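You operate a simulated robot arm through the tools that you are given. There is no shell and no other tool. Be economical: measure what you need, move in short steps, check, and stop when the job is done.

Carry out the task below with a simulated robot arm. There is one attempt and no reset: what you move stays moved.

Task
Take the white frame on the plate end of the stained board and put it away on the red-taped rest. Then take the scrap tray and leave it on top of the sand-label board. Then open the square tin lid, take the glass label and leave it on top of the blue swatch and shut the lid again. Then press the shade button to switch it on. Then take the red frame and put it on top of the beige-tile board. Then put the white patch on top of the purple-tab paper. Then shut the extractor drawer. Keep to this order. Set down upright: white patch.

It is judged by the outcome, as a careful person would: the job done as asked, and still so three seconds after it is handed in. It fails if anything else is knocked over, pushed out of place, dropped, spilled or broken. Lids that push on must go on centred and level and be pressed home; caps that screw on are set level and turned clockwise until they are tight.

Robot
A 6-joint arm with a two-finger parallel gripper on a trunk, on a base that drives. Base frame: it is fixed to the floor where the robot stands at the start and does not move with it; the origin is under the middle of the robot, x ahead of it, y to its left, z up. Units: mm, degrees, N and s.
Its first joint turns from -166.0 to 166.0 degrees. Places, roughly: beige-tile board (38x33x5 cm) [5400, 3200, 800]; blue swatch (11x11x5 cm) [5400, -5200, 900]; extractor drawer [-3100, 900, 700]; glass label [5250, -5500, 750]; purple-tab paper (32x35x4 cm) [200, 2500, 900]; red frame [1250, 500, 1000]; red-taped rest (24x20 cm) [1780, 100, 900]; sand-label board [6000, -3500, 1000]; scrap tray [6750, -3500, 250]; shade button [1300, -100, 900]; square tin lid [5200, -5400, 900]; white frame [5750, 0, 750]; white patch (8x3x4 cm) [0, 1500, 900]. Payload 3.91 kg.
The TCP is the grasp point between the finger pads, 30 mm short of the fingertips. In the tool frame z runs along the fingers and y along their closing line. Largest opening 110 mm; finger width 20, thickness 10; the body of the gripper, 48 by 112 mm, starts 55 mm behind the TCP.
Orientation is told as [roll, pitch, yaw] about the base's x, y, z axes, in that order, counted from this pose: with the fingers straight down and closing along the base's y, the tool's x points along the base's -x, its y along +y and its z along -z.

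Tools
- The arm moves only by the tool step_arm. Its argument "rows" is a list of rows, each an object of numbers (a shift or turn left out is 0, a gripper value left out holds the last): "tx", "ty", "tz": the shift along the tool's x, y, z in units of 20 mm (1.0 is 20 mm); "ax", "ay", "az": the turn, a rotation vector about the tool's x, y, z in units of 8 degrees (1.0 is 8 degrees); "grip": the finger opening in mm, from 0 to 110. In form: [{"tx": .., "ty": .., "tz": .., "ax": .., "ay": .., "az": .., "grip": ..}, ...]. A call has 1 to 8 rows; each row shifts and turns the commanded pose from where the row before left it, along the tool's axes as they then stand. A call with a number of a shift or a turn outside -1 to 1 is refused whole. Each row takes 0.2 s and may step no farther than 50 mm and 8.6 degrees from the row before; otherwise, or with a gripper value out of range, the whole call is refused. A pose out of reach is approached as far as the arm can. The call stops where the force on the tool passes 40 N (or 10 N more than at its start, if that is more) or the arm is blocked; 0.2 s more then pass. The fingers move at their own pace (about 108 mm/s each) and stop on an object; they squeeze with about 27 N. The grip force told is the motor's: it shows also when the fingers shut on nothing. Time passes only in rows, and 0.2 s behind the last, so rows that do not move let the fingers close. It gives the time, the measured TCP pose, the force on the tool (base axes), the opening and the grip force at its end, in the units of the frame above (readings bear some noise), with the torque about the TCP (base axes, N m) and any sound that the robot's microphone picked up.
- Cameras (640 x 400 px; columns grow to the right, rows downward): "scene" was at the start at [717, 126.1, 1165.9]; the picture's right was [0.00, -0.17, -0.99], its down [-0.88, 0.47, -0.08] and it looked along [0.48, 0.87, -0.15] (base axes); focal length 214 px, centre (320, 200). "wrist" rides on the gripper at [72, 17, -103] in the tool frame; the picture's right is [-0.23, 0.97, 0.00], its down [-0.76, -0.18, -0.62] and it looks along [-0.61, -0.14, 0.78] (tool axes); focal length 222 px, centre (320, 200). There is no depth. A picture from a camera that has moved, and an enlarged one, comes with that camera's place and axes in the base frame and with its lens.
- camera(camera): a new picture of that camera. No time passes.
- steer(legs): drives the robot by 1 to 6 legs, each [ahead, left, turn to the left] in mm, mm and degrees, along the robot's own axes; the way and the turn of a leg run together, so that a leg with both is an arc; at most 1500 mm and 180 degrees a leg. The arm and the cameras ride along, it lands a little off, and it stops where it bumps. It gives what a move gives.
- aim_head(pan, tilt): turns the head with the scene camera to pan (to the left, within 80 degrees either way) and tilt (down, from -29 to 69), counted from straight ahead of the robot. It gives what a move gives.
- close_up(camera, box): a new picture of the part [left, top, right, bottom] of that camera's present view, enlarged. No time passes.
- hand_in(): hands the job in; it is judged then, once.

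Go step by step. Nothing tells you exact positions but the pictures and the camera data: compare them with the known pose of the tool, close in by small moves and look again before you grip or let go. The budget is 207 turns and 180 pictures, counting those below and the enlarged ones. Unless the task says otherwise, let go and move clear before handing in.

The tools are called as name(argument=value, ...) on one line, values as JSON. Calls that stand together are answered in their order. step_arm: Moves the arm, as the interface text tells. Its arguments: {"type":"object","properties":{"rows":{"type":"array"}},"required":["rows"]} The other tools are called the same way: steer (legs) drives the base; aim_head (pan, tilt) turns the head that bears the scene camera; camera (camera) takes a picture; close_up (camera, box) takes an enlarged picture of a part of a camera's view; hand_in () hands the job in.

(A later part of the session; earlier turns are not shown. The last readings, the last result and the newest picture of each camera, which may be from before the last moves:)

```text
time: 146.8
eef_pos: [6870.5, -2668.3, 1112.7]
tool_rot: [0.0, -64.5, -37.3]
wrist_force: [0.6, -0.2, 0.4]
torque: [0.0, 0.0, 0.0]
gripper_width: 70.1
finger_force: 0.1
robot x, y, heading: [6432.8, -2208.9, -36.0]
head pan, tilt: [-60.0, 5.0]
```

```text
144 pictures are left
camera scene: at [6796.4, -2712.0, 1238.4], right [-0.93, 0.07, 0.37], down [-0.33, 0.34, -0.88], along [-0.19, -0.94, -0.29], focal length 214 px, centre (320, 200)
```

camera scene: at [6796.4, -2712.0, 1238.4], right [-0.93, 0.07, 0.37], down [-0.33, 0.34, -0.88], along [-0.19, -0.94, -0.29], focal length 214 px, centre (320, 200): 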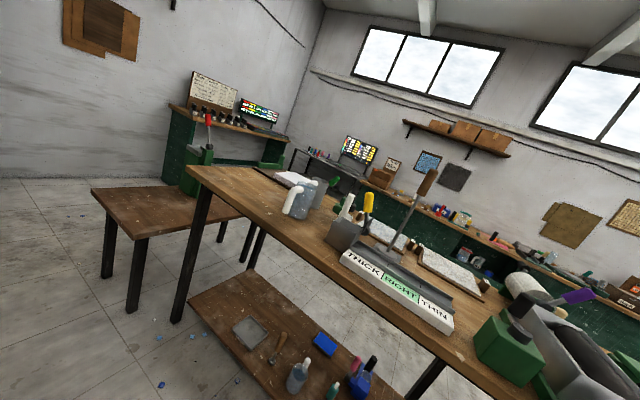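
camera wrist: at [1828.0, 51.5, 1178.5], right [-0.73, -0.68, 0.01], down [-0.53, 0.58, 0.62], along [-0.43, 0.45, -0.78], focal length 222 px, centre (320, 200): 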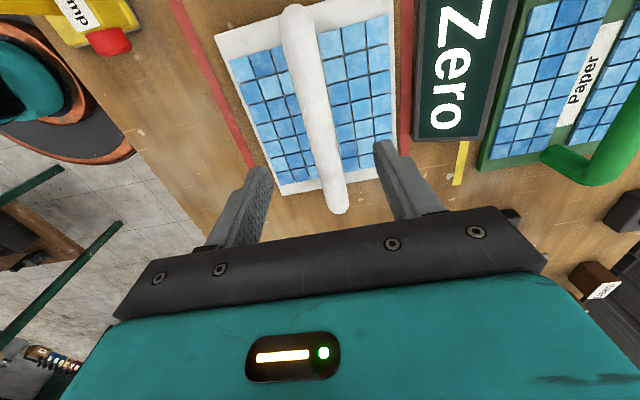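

The grey square tray at (250, 330) matches the scrap tray. I'll zoom in on it and on the board area.

close_up(camera="scene", box=[320, 170, 520, 295])

close_up(camera="scene", box=[190, 280, 390, 400])

```text
3.20 times, centred on (420, 232) of scene
camera zoom: at [6796.4, -2712.0, 1238.4], right [-0.93, 0.07, 0.37], down [-0.33, 0.34, -0.88], along [-0.19, -0.94, -0.29], focal length 686 px, centre (0, 96)
```

zoom: 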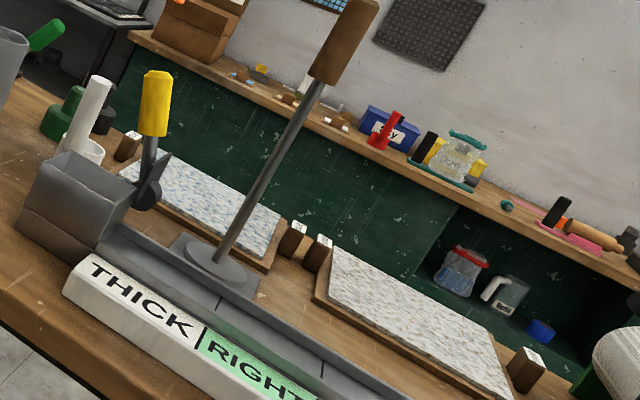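

```text
3.20 times, centred on (290, 340) of scene
camera zoom: at [6796.4, -2712.0, 1238.4], right [-0.93, 0.07, 0.37], down [-0.33, 0.34, -0.88], along [-0.19, -0.94, -0.29], focal length 686 px, centre (416, -248)
```

zoom: 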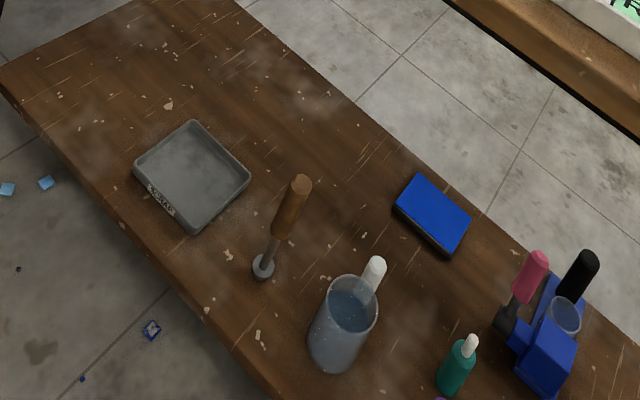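

The scrap tray is on the low shelf at about (6704, -3484, 250) under the tabletop, so I must reach in from the side with the tool pitched and pinch its +u wall. I'll position the robot facing it.

steer(legs=[[1010, 0, 0], [0, 0, -88.6]])

aim_head(pan=0, tilt=20)

camera(camera="scene")

```text
time: 155.8
eef_pos: [6816.9, -3258.9, 1111.8]
tool_rot: [0.0, -64.4, -125.2]
wrist_force: [0.5, 0.3, -0.5]
torque: [-0.03, -0.01, -0.01]
gripper_width: 70.1
finger_force: 0.0
robot x, y, heading: [7263.4, -2804.2, -124.1]
head pan, tilt: [-60.0, 5.0]
```

```text
time: 157.1
eef_pos: [6817.4, -3259.8, 1111.2]
tool_rot: [-0.1, -64.6, -125.3]
wrist_force: [-0.1, 0.6, 0.0]
torque: [0.03, 0.0, -0.01]
gripper_width: 70.0
finger_force: 0.1
robot x, y, heading: [7260.2, -2803.4, -124.1]
head pan, tilt: [0.0, 20.0]
```

```text
141 pictures are left
camera scene: at [6815.1, -3259.6, 1196.2], right [-0.82, 0.58, 0.0], down [0.41, 0.58, -0.7], along [-0.41, -0.57, -0.71], focal length 214 px, centre (320, 200)
```

scene: 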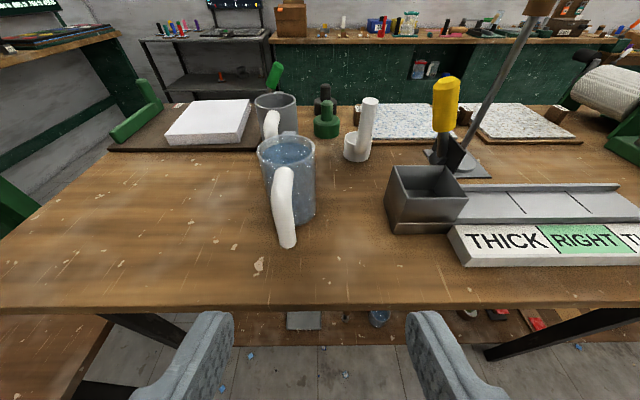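

The tray is visible under the table edge at about (6707, -3495). I'll bring the tool to 45° pitch, align it laterally with the tray's left wall and lower it outside the table.

step_arm(rows=[{"ay": 1, "ty": 1}, {"ay": 1, "ty": 1}, {"ay": 0.4, "ty": 1}, {"tx": 1, "tz": -1, "ty": 0.8}, {"tx": 1, "tz": -1, "ty": 0.8}, {"tx": 1, "tz": -1, "ty": 0.4}, {"tx": 1, "tz": -1}, {"tx": 1, "tz": -1}])

step_arm(rows=[{"tx": 1, "tz": 1}, {"tx": 1, "tz": 1}, {"tx": 1, "tz": 1}, {"tx": 1, "tz": 1}, {"tx": 1, "tz": 1}, {"tx": 1, "tz": 1}, {"tx": 1, "tz": 1}, {"tx": 1, "tz": 1}])

step_arm(rows=[{"tx": 1, "tz": 1}, {"tx": 1, "tz": 1}, {"tx": 1, "tz": 1}, {"tx": 1, "tz": 1}, {"tx": 1, "tz": 1}, {"tx": 1, "tz": 1}, {"tx": 1, "tz": 1}, {"tx": 1, "tz": 1}])

camera(camera="scene")

```text
time: 158.9
eef_pos: [6980.9, -3202.5, 1111.6]
tool_rot: [0.0, -45.3, -125.3]
wrist_force: [0.4, 0.5, 0.1]
torque: [0.01, -0.01, 0.02]
gripper_width: 70.0
finger_force: 0.1
robot x, y, heading: [7260.6, -2807.1, -124.3]
head pan, tilt: [0.0, 20.0]
```

```text
time: 160.7
eef_pos: [6980.1, -3203.6, 884.2]
tool_rot: [0.0, -45.2, -125.2]
wrist_force: [0.1, 0.5, -0.6]
torque: [-0.01, -0.02, 0.01]
gripper_width: 70.0
finger_force: 0.1
robot x, y, heading: [7261.3, -2804.0, -124.0]
head pan, tilt: [0.0, 20.0]
```

```text
time: 162.5
eef_pos: [6936.8, -3262.3, 716.0]
tool_rot: [0.0, -45.2, -125.3]
wrist_force: [-0.2, -0.3, -0.8]
torque: [-0.03, -0.02, -0.07]
gripper_width: 69.9
finger_force: 0.0
out of reach, approached as far as the arm can: row 4, 5, 6, 7, 8
robot x, y, heading: [7259.3, -2804.4, -124.1]
head pan, tilt: [0.0, 20.0]
```

```text
140 pictures are left
camera scene: at [6919.0, -3285.1, 794.9], right [-0.82, 0.58, 0.0], down [0.52, 0.74, -0.43], along [-0.25, -0.35, -0.9], focal length 214 px, centre (320, 200)
```

scene: 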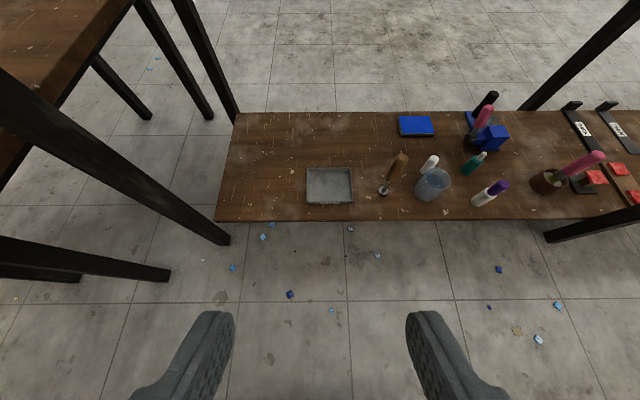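

The arm can't fold low near its axis, but the tray is 884 mm out, so I'll extend down and forward toward it instead. I'll test reachability along the way.

step_arm(rows=[{"tz": 1, "ty": 0.4}, {"tz": 1, "ty": 0.4}, {"tz": 1, "ty": 0.4}, {"tz": 1, "ty": 0.4}, {"tz": 1}, {"tz": 1}, {"tz": 1, "tx": 0.3}, {"tz": 1, "tx": 0.3}])

step_arm(rows=[{"tz": 1, "tx": 0.2}, {"tz": 1, "tx": 0.2}, {"tz": 1, "tx": 0.2}, {"tz": 1, "tx": 0.2}, {"tz": 1, "tx": 0.2}, {"tz": 1, "tx": 0.2}, {"tz": 1, "tx": 0.2}])

camera(camera="scene")

```text
time: 164.3
eef_pos: [6901.6, -3366.1, 595.0]
tool_rot: [0.1, -45.2, -125.3]
wrist_force: [0.0, 0.2, 0.2]
torque: [-0.01, -0.01, 0.01]
gripper_width: 70.0
finger_force: 0.0
robot x, y, heading: [7263.3, -2802.5, -124.0]
head pan, tilt: [0.0, 20.0]
```

```text
time: 165.9
eef_pos: [6855.7, -3432.4, 476.9]
tool_rot: [0.0, -45.4, -125.3]
wrist_force: [0.3, 0.0, -0.2]
torque: [0.02, 0.02, -0.01]
gripper_width: 70.0
finger_force: 0.1
robot x, y, heading: [7260.5, -2805.2, -124.3]
head pan, tilt: [0.0, 20.0]
```

```text
139 pictures are left
camera scene: at [6838.7, -3454.5, 555.8], right [-0.82, 0.58, 0.0], down [0.52, 0.74, -0.43], along [-0.25, -0.35, -0.9], focal length 214 px, centre (320, 200)
```

scene: 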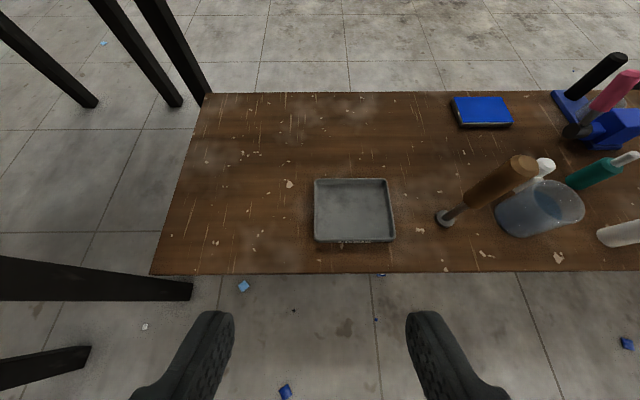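

The arm reaches here. The shelf seems lower than 250, so I'll go closer and re-measure.

step_arm(rows=[{"tz": 0.95, "tx": 0.35}, {"tz": 0.95, "tx": 0.35}, {"tz": 0.95, "tx": 0.35}, {"tz": 0.95, "tx": 0.35}, {"tz": 0.95, "tx": 0.35}, {"tz": 0.95, "tx": 0.35}, {"tz": 0.95, "tx": 0.35}])

camera(camera="scene")

camera(camera="wrist")

```text
time: 167.5
eef_pos: [6821.7, -3480.8, 348.9]
tool_rot: [0.0, -45.3, -125.3]
wrist_force: [-0.3, -0.8, 0.7]
torque: [-0.01, 0.02, 0.0]
gripper_width: 69.9
finger_force: 0.1
robot x, y, heading: [7258.9, -2806.6, -124.4]
head pan, tilt: [0.0, 20.0]
```

```text
138 pictures are left
camera scene: at [6804.0, -3504.0, 427.7], right [-0.82, 0.58, 0.0], down [0.52, 0.74, -0.43], along [-0.25, -0.35, -0.9], focal length 214 px, centre (320, 200)
```

scene: 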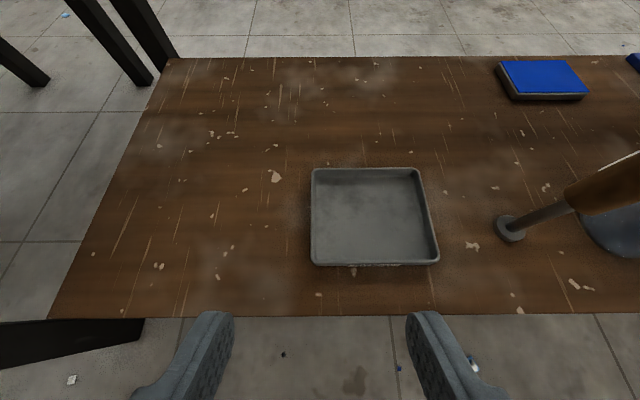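

```text
137 pictures are left
camera wrist: at [6906.4, -3389.7, 370.5], right [0.7, -0.69, 0.16], down [-0.2, 0.03, 0.98], along [-0.68, -0.72, -0.12], focal length 222 px, centre (320, 200)
```

wrist: 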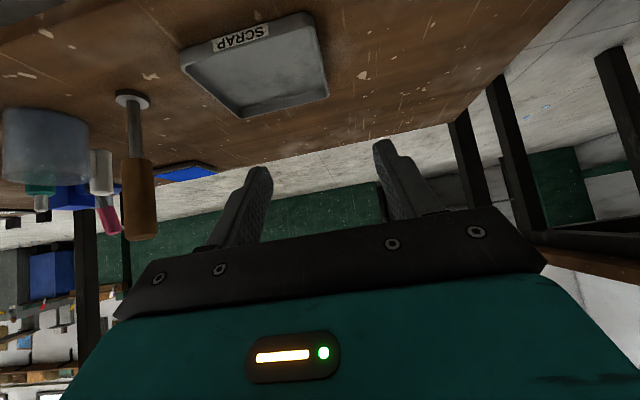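

The tray's label reads "SCRAP", its rim is near z 187 and the shelf near z 160. I'll approach the left wall along the tool axis.

step_arm(rows=[{"tx": 0.44, "ty": 0.25}, {"tx": 0.44, "ty": 0.2}, {"tz": 1}, {"tz": 1}, {"tz": 1}, {"tz": 1}, {"tz": 1, "grip": 56}, {"tz": 1}])

camera(camera="scene")

camera(camera="wrist")

```text
time: 169.3
eef_pos: [6784.8, -3546.4, 251.7]
tool_rot: [0.0, -45.4, -125.4]
wrist_force: [-0.5, 0.9, -0.3]
torque: [-0.01, 0.01, 0.02]
gripper_width: 56.2
finger_force: 0.1
robot x, y, heading: [7259.7, -2805.2, -124.2]
head pan, tilt: [0.0, 20.0]
```

```text
136 pictures are left
camera scene: at [6768.3, -3568.8, 330.8], right [-0.82, 0.58, 0.0], down [0.52, 0.74, -0.43], along [-0.25, -0.35, -0.9], focal length 214 px, centre (320, 200)
```

scene: 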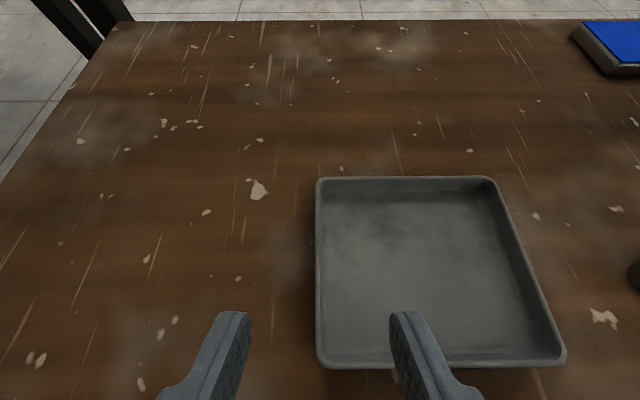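

```text
135 pictures are left
camera wrist: at [6870.7, -3454.6, 273.6], right [0.7, -0.69, 0.16], down [-0.2, 0.03, 0.98], along [-0.68, -0.72, -0.12], focal length 222 px, centre (320, 200)
```

wrist: 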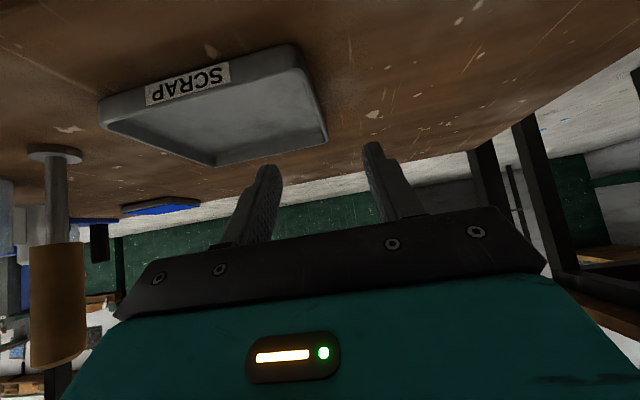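

The wall is centred between the fingers. I'll advance the last 76 mm and close.

step_arm(rows=[{"tz": 1}, {"tz": 1}, {"tz": 1}, {"tz": 0.7, "tx": 0.1}, {"grip": 0}, {"grip": 0}, {"grip": 0}])

camera(camera="scene")

camera(camera="wrist")

```text
time: 170.9
eef_pos: [6756.5, -3587.1, 198.8]
tool_rot: [0.0, -45.3, -125.3]
wrist_force: [-0.3, -0.9, 0.4]
torque: [-0.19, 0.11, 0.11]
gripper_width: 3.7
finger_force: 27.0
robot x, y, heading: [7258.0, -2803.5, -124.1]
head pan, tilt: [0.0, 20.0]
```

```text
134 pictures are left
camera scene: at [6738.6, -3610.6, 277.2], right [-0.82, 0.58, 0.0], down [0.52, 0.74, -0.43], along [-0.25, -0.35, -0.9], focal length 214 px, centre (320, 200)
```

scene: 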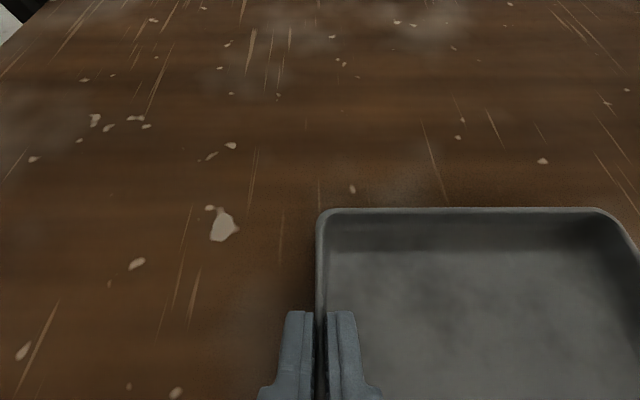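

```text
133 pictures are left
camera wrist: at [6841.0, -3496.3, 220.1], right [0.7, -0.69, 0.16], down [-0.2, 0.03, 0.98], along [-0.68, -0.72, -0.12], focal length 222 px, centre (320, 200)
```

wrist: 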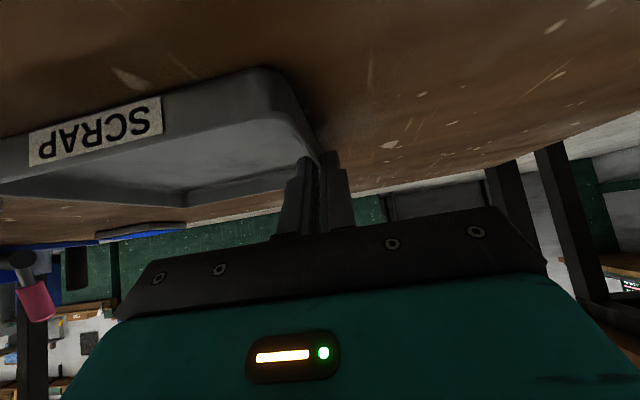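

Gripped at 3.7 mm. I'll lift a little, check, then back the robot out straight.

step_arm(rows=[{"tx": -0.4, "tz": -0.4}, {"tx": -0.5, "tz": -0.5}, {"tx": -0.8, "tz": -0.8}, {"tx": -0.8, "tz": -0.8}, {"tx": 0}])

camera(camera="wrist")

```text
time: 172.1
eef_pos: [6757.2, -3587.0, 268.5]
tool_rot: [0.1, -45.3, -125.3]
wrist_force: [-0.1, -0.2, -3.1]
torque: [-0.11, -0.22, 0.02]
gripper_width: 3.7
finger_force: 26.6
robot x, y, heading: [7258.3, -2807.5, -124.2]
head pan, tilt: [0.0, 20.0]
```

```text
132 pictures are left
camera wrist: at [6842.0, -3495.3, 290.4], right [0.7, -0.69, 0.16], down [-0.2, 0.03, 0.98], along [-0.68, -0.72, -0.12], focal length 222 px, centre (320, 200)
```

wrist: 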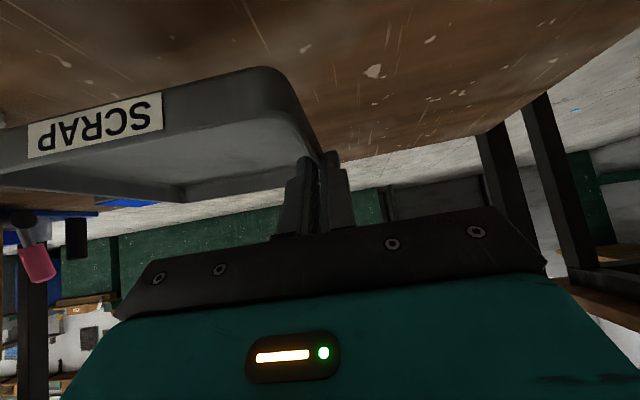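

The tray is held level. I'll back out and raise the arm.

steer(legs=[[-330, 0, 0]])

step_arm(rows=[{"tx": -1, "tz": -1}, {"tx": -1, "tz": -1}, {"tx": -1, "tz": -1}, {"tx": -1, "tz": -1}, {"tx": -1, "tz": -1}, {"tx": -1, "tz": -1}, {"tx": -1, "tz": -1}, {"tx": -1, "tz": -1}])

step_arm(rows=[{"tx": -1, "tz": -1}, {"tx": -1, "tz": -1}, {"tx": -1, "tz": -1}, {"tx": -1, "tz": -1}, {"tx": -1, "tz": -1}, {"tx": -1, "tz": -1}, {"tx": -1, "tz": -1}, {"tx": -1, "tz": -1}])

step_arm(rows=[{"tx": -1, "tz": -1}, {"tx": -1, "tz": -1}, {"tx": -1, "tz": -1}, {"tx": -1, "tz": -1}, {"tx": -1, "tz": -1}, {"tx": -1, "tz": -1}, {"tx": -1, "tz": -1}, {"tx": -1, "tz": -1}])

step_arm(rows=[{"tx": -1, "tz": -1}, {"tx": -1, "tz": -1}, {"tx": -1, "tz": -1}, {"tx": -1, "tz": -1}, {"tx": -1, "tz": -1}, {"tx": -1, "tz": -1}, {"tx": -1, "tz": -1}, {"tx": -1, "tz": -1}])

step_arm(rows=[{"tx": 1, "tz": -1}, {"tx": 1, "tz": -1}, {"tx": 1, "tz": -1}, {"tx": 1, "tz": -1}, {"tx": 1, "tz": -1}, {"tx": 1, "tz": -1}])

camera(camera="scene")

```text
time: 174.3
eef_pos: [6942.0, -3309.3, 268.8]
tool_rot: [-0.1, -45.3, -125.6]
wrist_force: [0.8, -0.3, -2.9]
torque: [-0.14, -0.16, 0.01]
gripper_width: 3.8
finger_force: 26.9
robot x, y, heading: [7449.0, -2526.9, -124.5]
head pan, tilt: [0.0, 20.0]
```

```text
time: 176.1
eef_pos: [6942.5, -3306.0, 495.3]
tool_rot: [0.1, -45.2, -125.5]
wrist_force: [0.1, -0.1, -4.2]
torque: [-0.11, -0.17, -0.02]
gripper_width: 3.7
finger_force: 26.7
robot x, y, heading: [7450.5, -2529.4, -124.5]
head pan, tilt: [0.0, 20.0]
```

```text
time: 177.9
eef_pos: [6938.1, -3306.1, 723.1]
tool_rot: [-13.9, -44.5, -108.1]
wrist_force: [2.5, -0.6, -4.4]
torque: [-0.13, -0.26, -0.17]
gripper_width: 3.7
finger_force: 27.5
robot x, y, heading: [7447.8, -2531.3, -124.4]
head pan, tilt: [0.0, 20.0]
```

```text
time: 179.7
eef_pos: [6995.2, -3323.2, 921.0]
tool_rot: [-1.2, -45.8, -125.6]
wrist_force: [-0.1, -0.4, -3.3]
torque: [-0.14, -0.19, 0.0]
gripper_width: 3.8
finger_force: 27.1
out of reach, approached as far as the arm can: row 2, 3, 4, 5, 6, 7, 8
robot x, y, heading: [7446.5, -2527.1, -124.7]
head pan, tilt: [0.0, 20.0]
```

```text
time: 181.5
eef_pos: [7073.4, -3348.4, 1113.3]
tool_rot: [-1.2, -45.9, -125.6]
wrist_force: [0.4, -0.2, -2.4]
torque: [-0.1, -0.21, 0.05]
gripper_width: 3.2
finger_force: 27.3
out of reach, approached as far as the arm can: row 1, 2, 3, 4, 5, 6, 7, 8
robot x, y, heading: [7452.0, -2532.6, -124.6]
head pan, tilt: [0.0, 20.0]
```

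```text
time: 182.9
eef_pos: [7175.5, -3211.4, 1109.9]
tool_rot: [0.0, -45.2, -125.6]
wrist_force: [-0.7, -0.9, -3.7]
torque: [-0.14, -0.2, 0.01]
gripper_width: 3.7
finger_force: 26.9
out of reach, approached as far as the arm can: row 1
robot x, y, heading: [7448.3, -2530.6, -124.5]
head pan, tilt: [0.0, 20.0]
```

```text
131 pictures are left
camera scene: at [7158.4, -3234.4, 1189.0], right [-0.81, 0.58, 0.0], down [0.53, 0.74, -0.43], along [-0.25, -0.35, -0.9], focal length 214 px, centre (320, 200)
```

scene: 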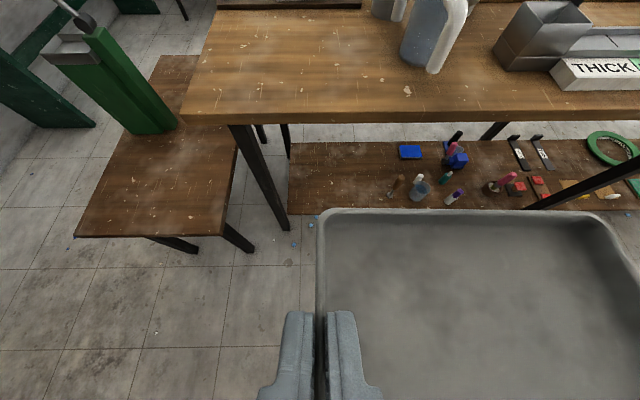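

The tray is still held level. I'll slide right toward the terrazzo boards and read their label blocks.

steer(legs=[[0, -600, 0]])

aim_head(pan=0, tilt=-15)

camera(camera="scene")

```text
time: 186.3
eef_pos: [6679.4, -2869.7, 1110.7]
tool_rot: [-0.1, -45.2, -126.0]
wrist_force: [-0.3, 0.0, -2.6]
torque: [-0.16, -0.15, 0.0]
gripper_width: 3.8
finger_force: 27.4
robot x, y, heading: [6955.5, -2191.5, -125.0]
head pan, tilt: [0.0, 20.0]
```

```text
time: 187.3
eef_pos: [6681.2, -2870.9, 1110.6]
tool_rot: [0.0, -45.4, -125.9]
wrist_force: [0.1, -0.5, -2.7]
torque: [-0.12, -0.19, -0.03]
gripper_width: 3.5
finger_force: 26.9
robot x, y, heading: [6959.9, -2191.8, -124.9]
head pan, tilt: [0.0, -15.0]
```

```text
130 pictures are left
camera scene: at [6645.6, -2917.0, 1237.7], right [-0.81, 0.59, 0.0], down [0.29, 0.4, -0.87], along [-0.51, -0.7, -0.5], focal length 214 px, centre (320, 200)
```

scene: 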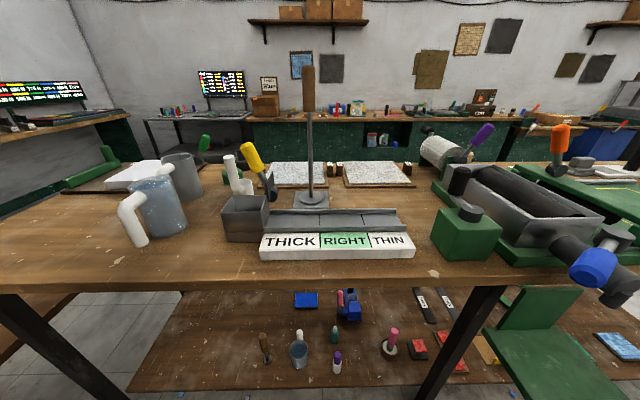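

close_up(camera="scene", box=[220, 140, 460, 220])

```text
2.67 times, centred on (340, 180) of scene
camera zoom: at [6645.6, -2917.0, 1237.7], right [-0.81, 0.59, 0.0], down [0.29, 0.4, -0.87], along [-0.51, -0.7, -0.5], focal length 572 px, centre (267, 253)
```

zoom: 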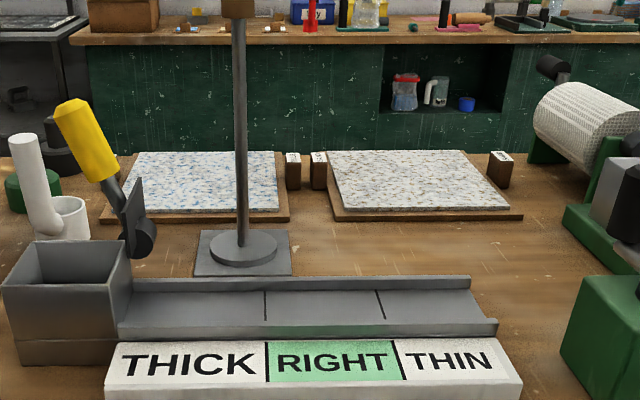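

close_up(camera="scene", box=[320, 160, 352, 180])

close_up(camera="scene", box=[392, 160, 424, 180])

```text
16.00 times, centred on (336, 170) of scene
camera zoom: at [6645.6, -2917.0, 1237.7], right [-0.81, 0.59, 0.0], down [0.29, 0.4, -0.87], along [-0.51, -0.7, -0.5], focal length 3432 px, centre (64, 680)
```

zoom: 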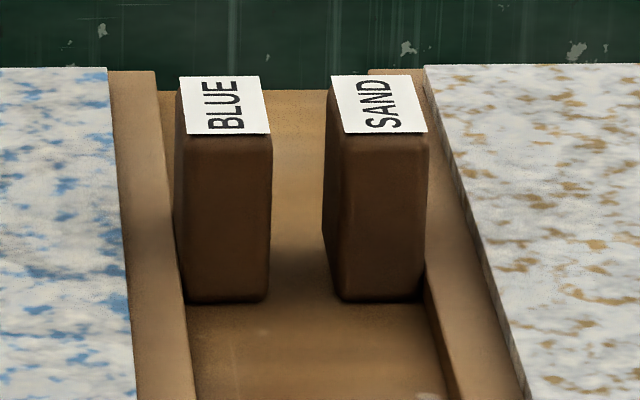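

```text
16.00 times, centred on (408, 170) of scene
camera zoom: at [6645.6, -2917.0, 1237.7], right [-0.81, 0.59, 0.0], down [0.29, 0.4, -0.87], along [-0.51, -0.7, -0.5], focal length 3432 px, centre (-1088, 680)
```

zoom: 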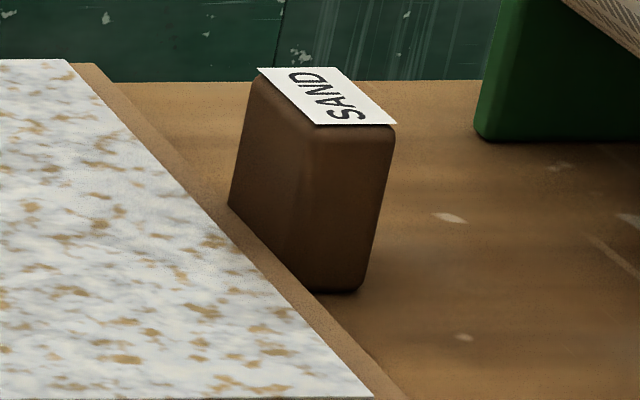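

The right-hand board carries the SAND label, with its slab centre near (6047, -3399, 930). I'll shift the tray sideways and drive in so that it can be placed there.

step_arm(rows=[{"ty": -0.98}, {"ty": -0.98}, {"ty": -0.98}, {"ty": -0.98}, {"ty": -0.98}, {"ty": -0.98}, {"ty": -0.98}, {"ty": -0.98}])

steer(legs=[[650, 0, 0]])

camera(camera="scene")

```text
time: 189.1
eef_pos: [6632.6, -2814.9, 1085.5]
tool_rot: [-1.6, -46.0, -125.9]
wrist_force: [-0.1, -0.3, -2.8]
torque: [-0.14, -0.18, -0.01]
gripper_width: 3.7
finger_force: 27.5
out of reach, approached as far as the arm can: row 3, 4, 5, 6, 7, 8
robot x, y, heading: [6958.8, -2188.6, -124.9]
head pan, tilt: [0.0, -15.0]
```

```text
time: 192.8
eef_pos: [6260.6, -3351.2, 1084.9]
tool_rot: [-1.5, -45.9, -125.8]
wrist_force: [-1.2, -0.9, -2.0]
torque: [-0.1, -0.15, -0.01]
gripper_width: 3.6
finger_force: 27.1
robot x, y, heading: [6581.9, -2724.6, -124.9]
head pan, tilt: [0.0, -15.0]
```

```text
126 pictures are left
camera scene: at [6226.2, -3399.3, 1213.0], right [-0.8, 0.6, 0.02], down [0.28, 0.4, -0.87], along [-0.53, -0.69, -0.49], focal length 214 px, centre (320, 200)
```

scene: 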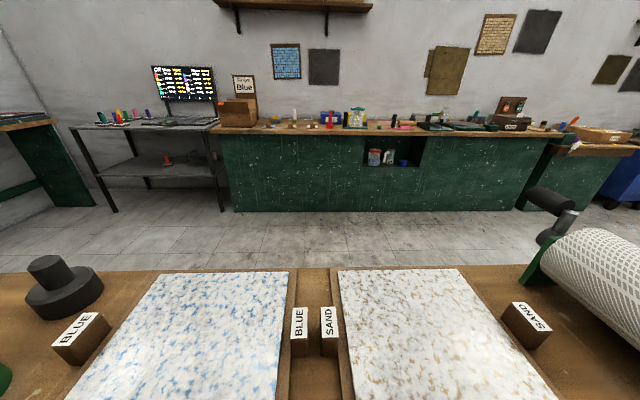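

The lateral arm motion hit a limit, so I'll shift the base right instead and then extend forward.

steer(legs=[[0, -85, 0]])

step_arm(rows=[{"tx": -0.8, "tz": 0.8}, {"tx": -0.8, "tz": 0.8}, {"tx": -0.8, "tz": 0.8}, {"tx": -0.8, "tz": 0.8}])

aim_head(pan=0, tilt=10)

camera(camera="scene")

```text
time: 193.8
eef_pos: [6189.0, -3303.8, 1085.1]
tool_rot: [-1.6, -45.9, -125.9]
wrist_force: [0.7, -0.5, -3.5]
torque: [-0.15, -0.2, 0.0]
gripper_width: 3.8
finger_force: 27.3
robot x, y, heading: [6514.6, -2678.9, -124.9]
head pan, tilt: [0.0, -15.0]
```

```text
time: 194.8
eef_pos: [6141.9, -3378.8, 1083.9]
tool_rot: [-2.2, -46.2, -125.9]
wrist_force: [1.0, 0.1, -2.0]
torque: [-0.13, -0.14, 0.0]
gripper_width: 3.5
finger_force: 27.0
out of reach, approached as far as the arm can: row 3, 4
robot x, y, heading: [6516.3, -2681.6, -124.8]
head pan, tilt: [0.0, -15.0]
```

```text
time: 195.7
eef_pos: [6142.4, -3378.6, 1083.0]
tool_rot: [-2.1, -46.2, -125.9]
wrist_force: [0.7, -0.7, -2.5]
torque: [-0.12, -0.2, -0.01]
gripper_width: 3.5
finger_force: 26.9
robot x, y, heading: [6516.5, -2680.5, -124.8]
head pan, tilt: [0.0, 10.0]
```

```text
125 pictures are left
camera scene: at [6119.4, -3410.8, 1175.4], right [-0.79, 0.61, 0.03], down [0.48, 0.65, -0.59], along [-0.38, -0.46, -0.81], focal length 214 px, centre (320, 200)
```

scene: 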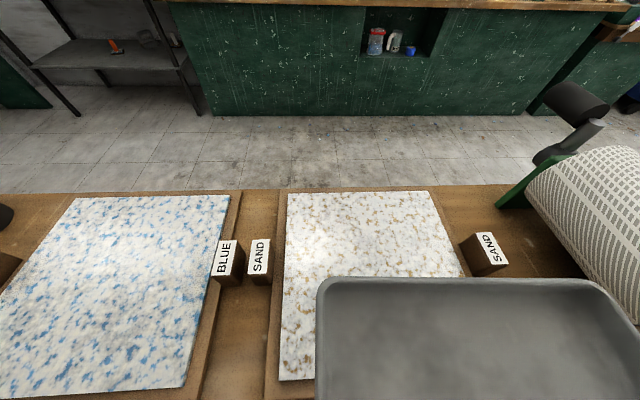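

The slab centre is refined to about (5995, -3445), with its top near z 908. I'll drive 60 mm closer, then lower and extend.

steer(legs=[[60, 0, 0]])

step_arm(rows=[{"tx": 0.7, "tz": 0.7}, {"tx": 0.7, "tz": 0.7}, {"tx": 0, "tz": 1, "ax": 0}, {"tz": 1}, {"tz": 1}])

camera(camera="scene")

camera(camera="wrist")

```text
time: 196.7
eef_pos: [6107.3, -3427.7, 1083.3]
tool_rot: [-2.2, -46.3, -126.0]
wrist_force: [0.6, 0.2, -2.6]
torque: [-0.11, -0.18, -0.01]
gripper_width: 3.8
finger_force: 27.0
robot x, y, heading: [6479.2, -2727.9, -124.6]
head pan, tilt: [0.0, 10.0]
```

```text
time: 197.9
eef_pos: [6078.1, -3462.4, 1002.4]
tool_rot: [-2.2, -46.2, -125.8]
wrist_force: [0.2, 0.5, -2.4]
torque: [-0.11, -0.18, 0.01]
gripper_width: 3.5
finger_force: 27.0
robot x, y, heading: [6473.2, -2729.0, -124.9]
head pan, tilt: [0.0, 10.0]
```

```text
124 pictures are left
camera scene: at [6055.6, -3494.1, 1095.1], right [-0.79, 0.61, 0.03], down [0.48, 0.65, -0.59], along [-0.38, -0.46, -0.81], focal length 214 px, centre (320, 200)
```

scene: 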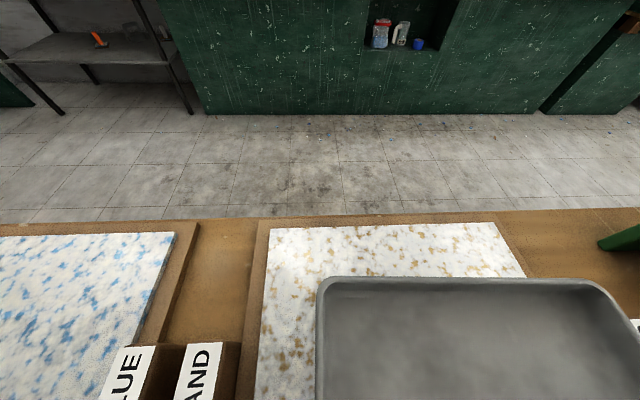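

```text
123 pictures are left
camera wrist: at [6167.0, -3374.6, 1023.2], right [0.68, -0.72, 0.14], down [-0.17, 0.03, 0.99], along [-0.71, -0.69, -0.1], focal length 222 px, centre (320, 200)
```

wrist: 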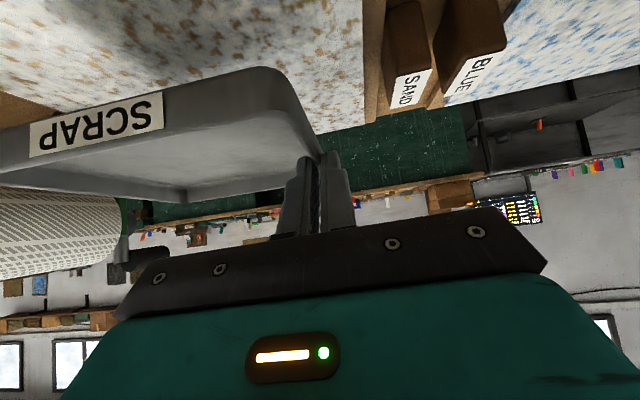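

The tray is nearly centred over the SAND slab. I'll correct the small roll, go about 30 mm further forward and lower to contact.

step_arm(rows=[{"ax": -0.275, "ay": 0.11}, {"tz": 0.7}, {"tz": 0.7}, {"tz": 0.5}])

camera(camera="wrist")

```text
time: 198.9
eef_pos: [6076.3, -3488.8, 971.1]
tool_rot: [-0.6, -45.5, -125.9]
wrist_force: [-0.3, 0.5, -2.1]
torque: [-0.06, -0.21, 0.0]
gripper_width: 3.5
finger_force: 27.0
out of reach, approached as far as the arm can: row 1, 2
robot x, y, heading: [6479.8, -2727.8, -124.6]
head pan, tilt: [0.0, 10.0]
```

```text
122 pictures are left
camera wrist: at [6162.2, -3399.6, 992.2], right [0.69, -0.71, 0.16], down [-0.19, 0.03, 0.98], along [-0.7, -0.71, -0.11], focal length 222 px, centre (320, 200)
```

wrist: 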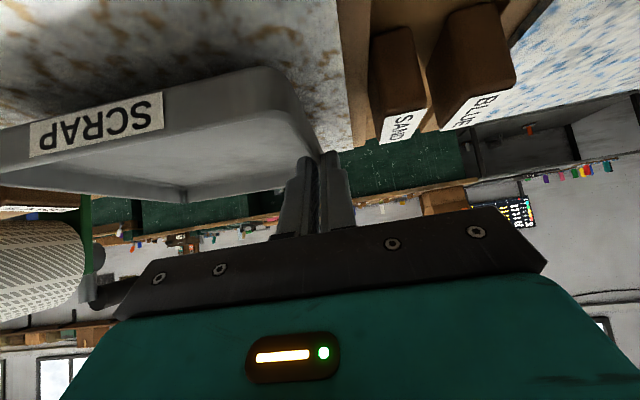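

Position is good: v is centred, and I'll nudge 12 mm right, then lower in small steps to contact.

step_arm(rows=[{"ty": -0.6}, {"tx": 0.25, "tz": 0.25}, {"tx": 0.2, "tz": 0.2}, {"tx": 0.2, "tz": 0.2}, {"tx": 0.15, "tz": 0.15}, {"tx": 0.15, "tz": 0.15}, {"tx": 0.15, "tz": 0.15}])

camera(camera="wrist")

```text
time: 200.3
eef_pos: [6071.5, -3485.9, 946.6]
tool_rot: [-0.1, -45.9, -126.0]
wrist_force: [0.0, 0.3, 10.1]
torque: [0.25, -0.22, -0.04]
gripper_width: 4.0
finger_force: 27.0
out of reach, approached as far as the arm can: row 1
robot x, y, heading: [6481.1, -2726.8, -124.8]
head pan, tilt: [0.0, 10.0]
stopped in row 7: the force on the tool passed its limit at 45 N (the readings are from after the stop); the commanded pose is now the measured one
```

```text
121 pictures are left
camera wrist: at [6157.0, -3394.2, 967.7], right [0.69, -0.7, 0.16], down [-0.19, 0.04, 0.98], along [-0.69, -0.71, -0.11], focal length 222 px, centre (320, 200)
```

wrist: 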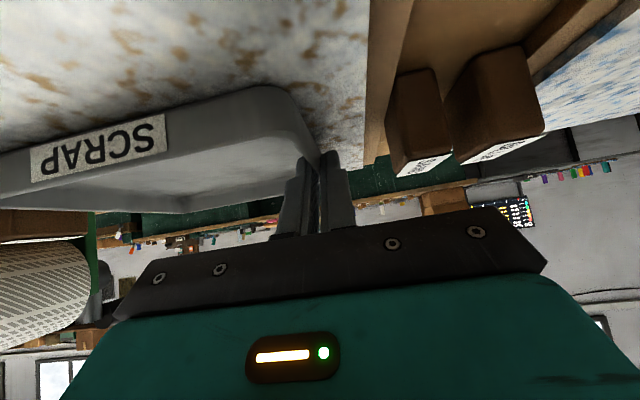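

The tray is resting on the slab. I'll open slightly and retract along the tool axis.

step_arm(rows=[{"grip": 22}, {"grip": 22}, {"tz": -0.5}, {"tz": -1}, {"tz": -1}, {"tz": -1}, {"tz": -1}, {"tz": -1}])

camera(camera="scene")

```text
time: 202.1
eef_pos: [6118.4, -3420.9, 1020.7]
tool_rot: [-0.6, -46.0, -126.0]
wrist_force: [-1.1, 0.1, -0.4]
torque: [0.01, 0.01, 0.01]
gripper_width: 22.0
finger_force: 0.1
robot x, y, heading: [6481.7, -2728.0, -124.7]
head pan, tilt: [0.0, 10.0]
```

```text
120 pictures are left
camera scene: at [6094.4, -3452.9, 1112.6], right [-0.8, 0.59, 0.01], down [0.48, 0.65, -0.59], along [-0.35, -0.47, -0.81], focal length 214 px, centre (320, 200)
```

scene: 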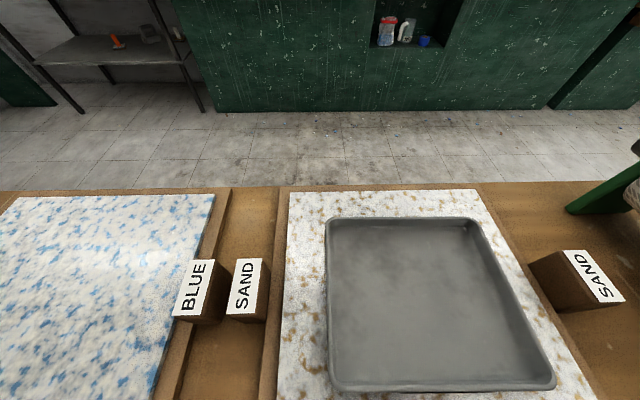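

The scrap tray sits well within the SAND slab. Next is the tin on the right-wall counter, near (5200, -5400), so I'll retract, back out and drive round the table's near end into the aisle.

step_arm(rows=[{"tz": -1}, {"tz": -1}, {"tz": -1}, {"tz": -1}, {"tz": -1}, {"tz": -1}, {"tz": -1}])

steer(legs=[[-550, 0, 0], [0, 0, -90], [1500, 0, 0], [690, 0, 0]])

steer(legs=[[0, 0, 90], [1500, 0, 0], [500, 0, 0], [0, 0, 90], [1500, 0, 0], [1000, 0, 0]])

aim_head(pan=-50, tilt=-15)

camera(camera="scene")

```text
time: 203.7
eef_pos: [6181.7, -3342.3, 1118.3]
tool_rot: [-0.7, -46.0, -126.0]
wrist_force: [-0.8, -0.4, -0.3]
torque: [0.0, 0.0, 0.01]
gripper_width: 22.2
finger_force: 0.0
out of reach, approached as far as the arm can: row 3, 7
robot x, y, heading: [6478.3, -2726.3, -124.6]
head pan, tilt: [0.0, 10.0]
```

```text
time: 221.2
eef_pos: [4373.0, -718.6, 1117.3]
tool_rot: [-0.6, -46.0, 144.0]
wrist_force: [0.5, 0.3, 0.9]
torque: [-0.08, -0.02, 0.01]
gripper_width: 21.9
finger_force: 0.0
robot x, y, heading: [4982.9, -1012.0, 145.2]
head pan, tilt: [0.0, 10.0]
```

```text
time: 250.5
eef_pos: [6469.8, -4379.4, 1118.9]
tool_rot: [-0.7, -46.0, -36.3]
wrist_force: [0.5, 0.1, -0.4]
torque: [-0.02, 0.01, 0.03]
gripper_width: 21.9
finger_force: 0.1
robot x, y, heading: [5857.1, -4080.2, -35.6]
head pan, tilt: [0.0, 10.0]
```

```text
time: 251.7
eef_pos: [6470.4, -4380.7, 1117.7]
tool_rot: [-0.7, -46.0, -36.3]
wrist_force: [0.4, 0.6, 0.3]
torque: [0.01, 0.0, 0.0]
gripper_width: 22.2
finger_force: 0.0
robot x, y, heading: [5857.9, -4081.3, -35.0]
head pan, tilt: [-50.0, -15.0]
```

```text
119 pictures are left
camera scene: at [6461.0, -4449.6, 1266.5], right [-0.82, -0.18, 0.54], down [-0.56, 0.17, -0.81], along [0.06, -0.97, -0.24], focal length 214 px, centre (320, 200)
```

scene: 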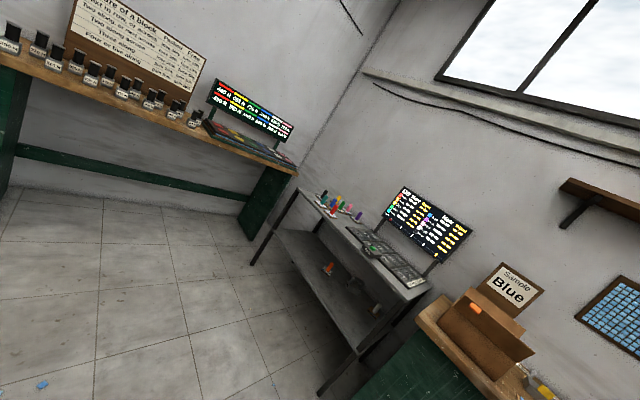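

The counter is to my right. I'll turn to face it.

steer(legs=[[150, 0, 0], [0, 0, -90]])

aim_head(pan=0, tilt=-15)

camera(camera="scene")

```text
time: 256.9
eef_pos: [5660.5, -4768.4, 1118.7]
tool_rot: [-0.7, -45.9, -128.1]
wrist_force: [-0.7, -0.6, -0.4]
torque: [0.03, 0.0, 0.02]
gripper_width: 22.2
finger_force: 0.0
robot x, y, heading: [5979.9, -4166.7, -127.2]
head pan, tilt: [-50.0, -15.0]
```

```text
time: 258.1
eef_pos: [5660.1, -4767.4, 1118.8]
tool_rot: [-0.7, -46.0, -128.2]
wrist_force: [-0.2, -0.3, -0.3]
torque: [0.01, -0.01, -0.02]
gripper_width: 21.9
finger_force: 0.1
robot x, y, heading: [5980.1, -4168.7, -126.9]
head pan, tilt: [0.0, -15.0]
```

```text
118 pictures are left
camera scene: at [5624.4, -4811.5, 1246.2], right [-0.78, 0.63, 0.01], down [0.3, 0.38, -0.88], along [-0.55, -0.68, -0.48], focal length 214 px, centre (320, 200)
```

scene: 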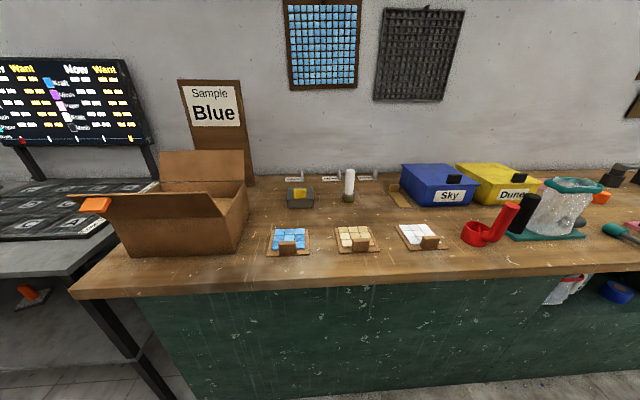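

close_up(camera="scene", box=[255, 160, 385, 240])

close_up(camera="scene", box=[275, 170, 325, 210])

```text
4.92 times, centred on (320, 200) of scene
camera zoom: at [5624.4, -4811.5, 1246.2], right [-0.78, 0.63, 0.01], down [0.3, 0.38, -0.88], along [-0.55, -0.68, -0.48], focal length 1056 px, centre (320, 200)
```

zoom: 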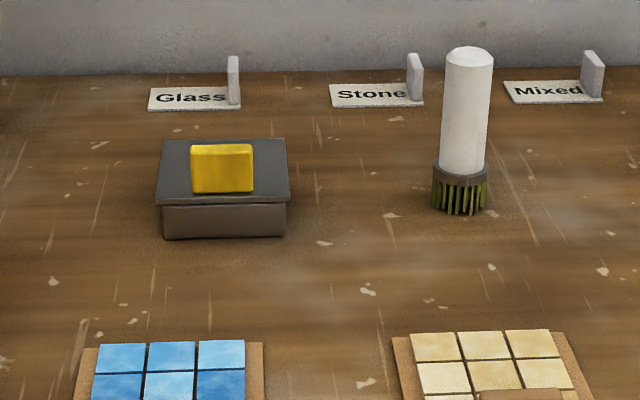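

```text
10.00 times, centred on (300, 190) of scene
camera zoom: at [5624.4, -4811.5, 1246.2], right [-0.78, 0.63, 0.01], down [0.3, 0.38, -0.88], along [-0.55, -0.68, -0.48], focal length 2145 px, centre (520, 300)
```

zoom: 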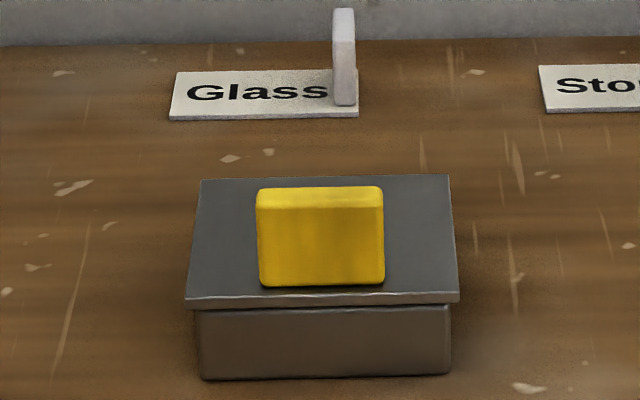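

The grey square tin with the yellow knob is at about (5288, -5331), the "Glass" label card with its tab is behind it at (5200, -5501), and the blue swatch is in front. I'll square up to the counter, drive in and point the tool down.

steer(legs=[[0, 100, 2.3], [590, 0, 0]])

step_arm(rows=[{"ay": 1, "ax": -0.09}, {"ay": 1}, {"ay": 1}, {"ay": 1}, {"ay": 1}, {"ay": 0.75, "grip": 90}])

aim_head(pan=0, tilt=-10)

camera(camera="scene")

```text
time: 262.2
eef_pos: [5432.8, -5321.6, 1118.9]
tool_rot: [-0.7, -46.0, -125.7]
wrist_force: [-0.2, 0.4, -0.4]
torque: [-0.02, 0.01, -0.01]
gripper_width: 22.0
finger_force: 0.2
robot x, y, heading: [5730.5, -4708.7, -124.4]
head pan, tilt: [0.0, -15.0]
```

```text
time: 263.6
eef_pos: [5507.3, -5342.9, 1099.1]
tool_rot: [-14.2, -7.7, -128.8]
wrist_force: [-0.8, 0.3, 0.7]
torque: [-0.02, 0.0, 0.01]
gripper_width: 89.9
finger_force: 0.0
out of reach, approached as far as the arm can: row 1, 2, 3, 4, 5
robot x, y, heading: [5727.7, -4704.7, -124.8]
head pan, tilt: [0.0, -15.0]
```

```text
time: 264.2
eef_pos: [5506.2, -5343.1, 1098.9]
tool_rot: [-14.2, -7.8, -128.8]
wrist_force: [0.4, 0.9, 0.4]
torque: [0.0, 0.04, 0.03]
gripper_width: 90.3
finger_force: 0.0
robot x, y, heading: [5724.5, -4703.9, -124.8]
head pan, tilt: [0.0, -10.0]
```

```text
115 pictures are left
camera scene: at [5440.0, -5442.8, 1157.2], right [-0.73, 0.63, 0.24], down [0.56, 0.77, -0.3], along [-0.38, -0.08, -0.92], focal length 214 px, centre (320, 200)
```

scene: 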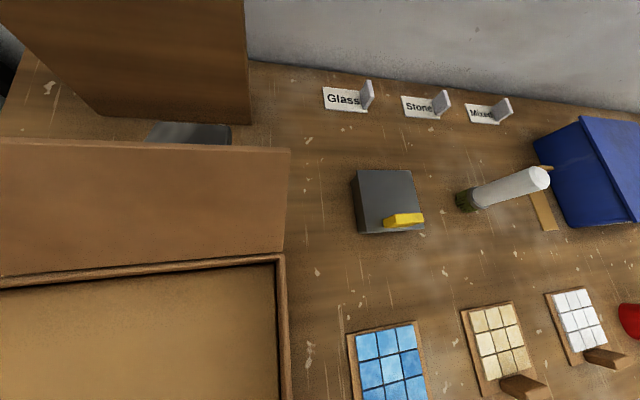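

The wrist seems stuck near a joint limit after the earlier wandering, and the tool is tilted. I'll raise it slightly and try to straighten in small steps.

step_arm(rows=[{"tx": 0.7, "tz": -0.5}, {"tx": 0.7, "tz": -0.5}, {"ax": -0.6, "ay": 0.4}, {"ax": -0.6, "ay": 0.4}, {"ax": -0.5, "ay": 0.2}])

```text
time: 265.4
eef_pos: [5527.5, -5324.0, 1114.9]
tool_rot: [-14.2, -7.8, -128.8]
wrist_force: [-0.1, -0.1, 0.8]
torque: [0.03, 0.02, 0.05]
gripper_width: 90.0
finger_force: 0.1
out of reach, approached as far as the arm can: row 3, 4, 5
robot x, y, heading: [5726.8, -4707.6, -124.8]
head pan, tilt: [0.0, -10.0]
```

step_arm(rows=[{"az": 1}, {"az": 1}])

step_arm(rows=[{"az": -1}, {"az": -1}, {"az": -1}])

```text
time: 266.0
eef_pos: [5528.9, -5323.0, 1113.8]
tool_rot: [-11.6, -11.4, -144.7]
wrist_force: [-0.7, 0.4, 0.3]
torque: [0.01, 0.01, 0.01]
gripper_width: 89.8
finger_force: 0.1
robot x, y, heading: [5727.7, -4707.4, -124.8]
head pan, tilt: [0.0, -10.0]
```

```text
time: 266.8
eef_pos: [5528.5, -5322.1, 1114.4]
tool_rot: [-15.1, -5.6, -120.9]
wrist_force: [-0.2, -0.1, 1.1]
torque: [0.01, 0.02, 0.0]
gripper_width: 89.8
finger_force: 0.1
robot x, y, heading: [5726.7, -4707.5, -124.8]
head pan, tilt: [0.0, -10.0]
```

The symptoms fit a forearm-twist joint flipped to its limit when the arm passed through alignment with the tool. I'll back off into open space and unwind it by swinging the tool sideways and up, then bringing it down in the arm's plane.

steer(legs=[[-550, 0, 0]])

step_arm(rows=[{"ax": 1}, {"ax": 1}, {"ay": -1}, {"ay": -1}, {"ay": -1}, {"ay": -1}, {"ay": -1}, {"ay": -1}])

step_arm(rows=[{"ay": -1}, {"ay": -1}, {"ay": -1}, {"ay": -1}, {"ay": -1}])

```text
time: 270.0
eef_pos: [5838.7, -4872.0, 1114.4]
tool_rot: [-15.2, -5.7, -121.0]
wrist_force: [0.3, -0.6, 0.2]
torque: [-0.01, 0.0, 0.01]
gripper_width: 90.0
finger_force: 0.0
robot x, y, heading: [6035.7, -4258.8, -124.9]
head pan, tilt: [0.0, -10.0]
```

```text
time: 271.8
eef_pos: [5838.9, -4873.1, 1114.8]
tool_rot: [-46.1, -44.5, -88.4]
wrist_force: [0.2, 0.5, -0.4]
torque: [0.03, 0.0, -0.01]
gripper_width: 90.1
finger_force: 0.0
robot x, y, heading: [6036.6, -4257.3, -124.8]
head pan, tilt: [0.0, -10.0]
```

```text
time: 273.0
eef_pos: [5838.5, -4873.4, 1114.2]
tool_rot: [-97.8, -58.8, -25.4]
wrist_force: [-0.1, 0.2, 0.0]
torque: [0.0, -0.01, 0.02]
gripper_width: 90.0
finger_force: 0.1
robot x, y, heading: [6041.7, -4256.2, -124.5]
head pan, tilt: [0.0, -10.0]
```

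All reachable now, so the twist is unwinding. Next I'll align the tool with the arm's plane and pitch it down.

step_arm(rows=[{"az": 1}, {"az": 1}, {"az": 1}, {"az": 0.87}, {"ax": -0.875}, {"ax": -0.875}])

step_arm(rows=[{"ay": 1}, {"ay": 1}, {"ay": 1}, {"ay": 1}, {"ay": 1}, {"ay": 1}, {"ay": 1}, {"ay": 1}])

```text
time: 274.4
eef_pos: [5837.3, -4872.0, 1115.3]
tool_rot: [-166.3, -86.0, 58.2]
wrist_force: [0.0, 0.5, 0.2]
torque: [-0.02, -0.01, -0.05]
gripper_width: 90.0
finger_force: 0.0
robot x, y, heading: [6038.1, -4254.2, -124.6]
head pan, tilt: [0.0, -10.0]
```

```text
time: 276.2
eef_pos: [5840.2, -4873.1, 1115.9]
tool_rot: [-4.2, -49.3, -110.5]
wrist_force: [0.4, -0.4, -0.3]
torque: [0.01, -0.02, -0.02]
gripper_width: 90.3
finger_force: 0.0
out of reach, approached as far as the arm can: row 2, 3, 4, 5, 8
robot x, y, heading: [6034.9, -4257.5, -124.5]
head pan, tilt: [0.0, -10.0]
```

step_arm(rows=[{"ay": 1}, {"ay": 1}, {"ay": 1}])

```text
time: 277.0
eef_pos: [5902.3, -4885.1, 1099.8]
tool_rot: [-7.3, -27.1, -112.2]
wrist_force: [-0.4, 0.5, -0.4]
torque: [-0.01, -0.01, 0.02]
gripper_width: 89.8
finger_force: 0.1
out of reach, approached as far as the arm can: row 1, 2, 3
robot x, y, heading: [6038.7, -4256.4, -124.7]
head pan, tilt: [0.0, -10.0]
```

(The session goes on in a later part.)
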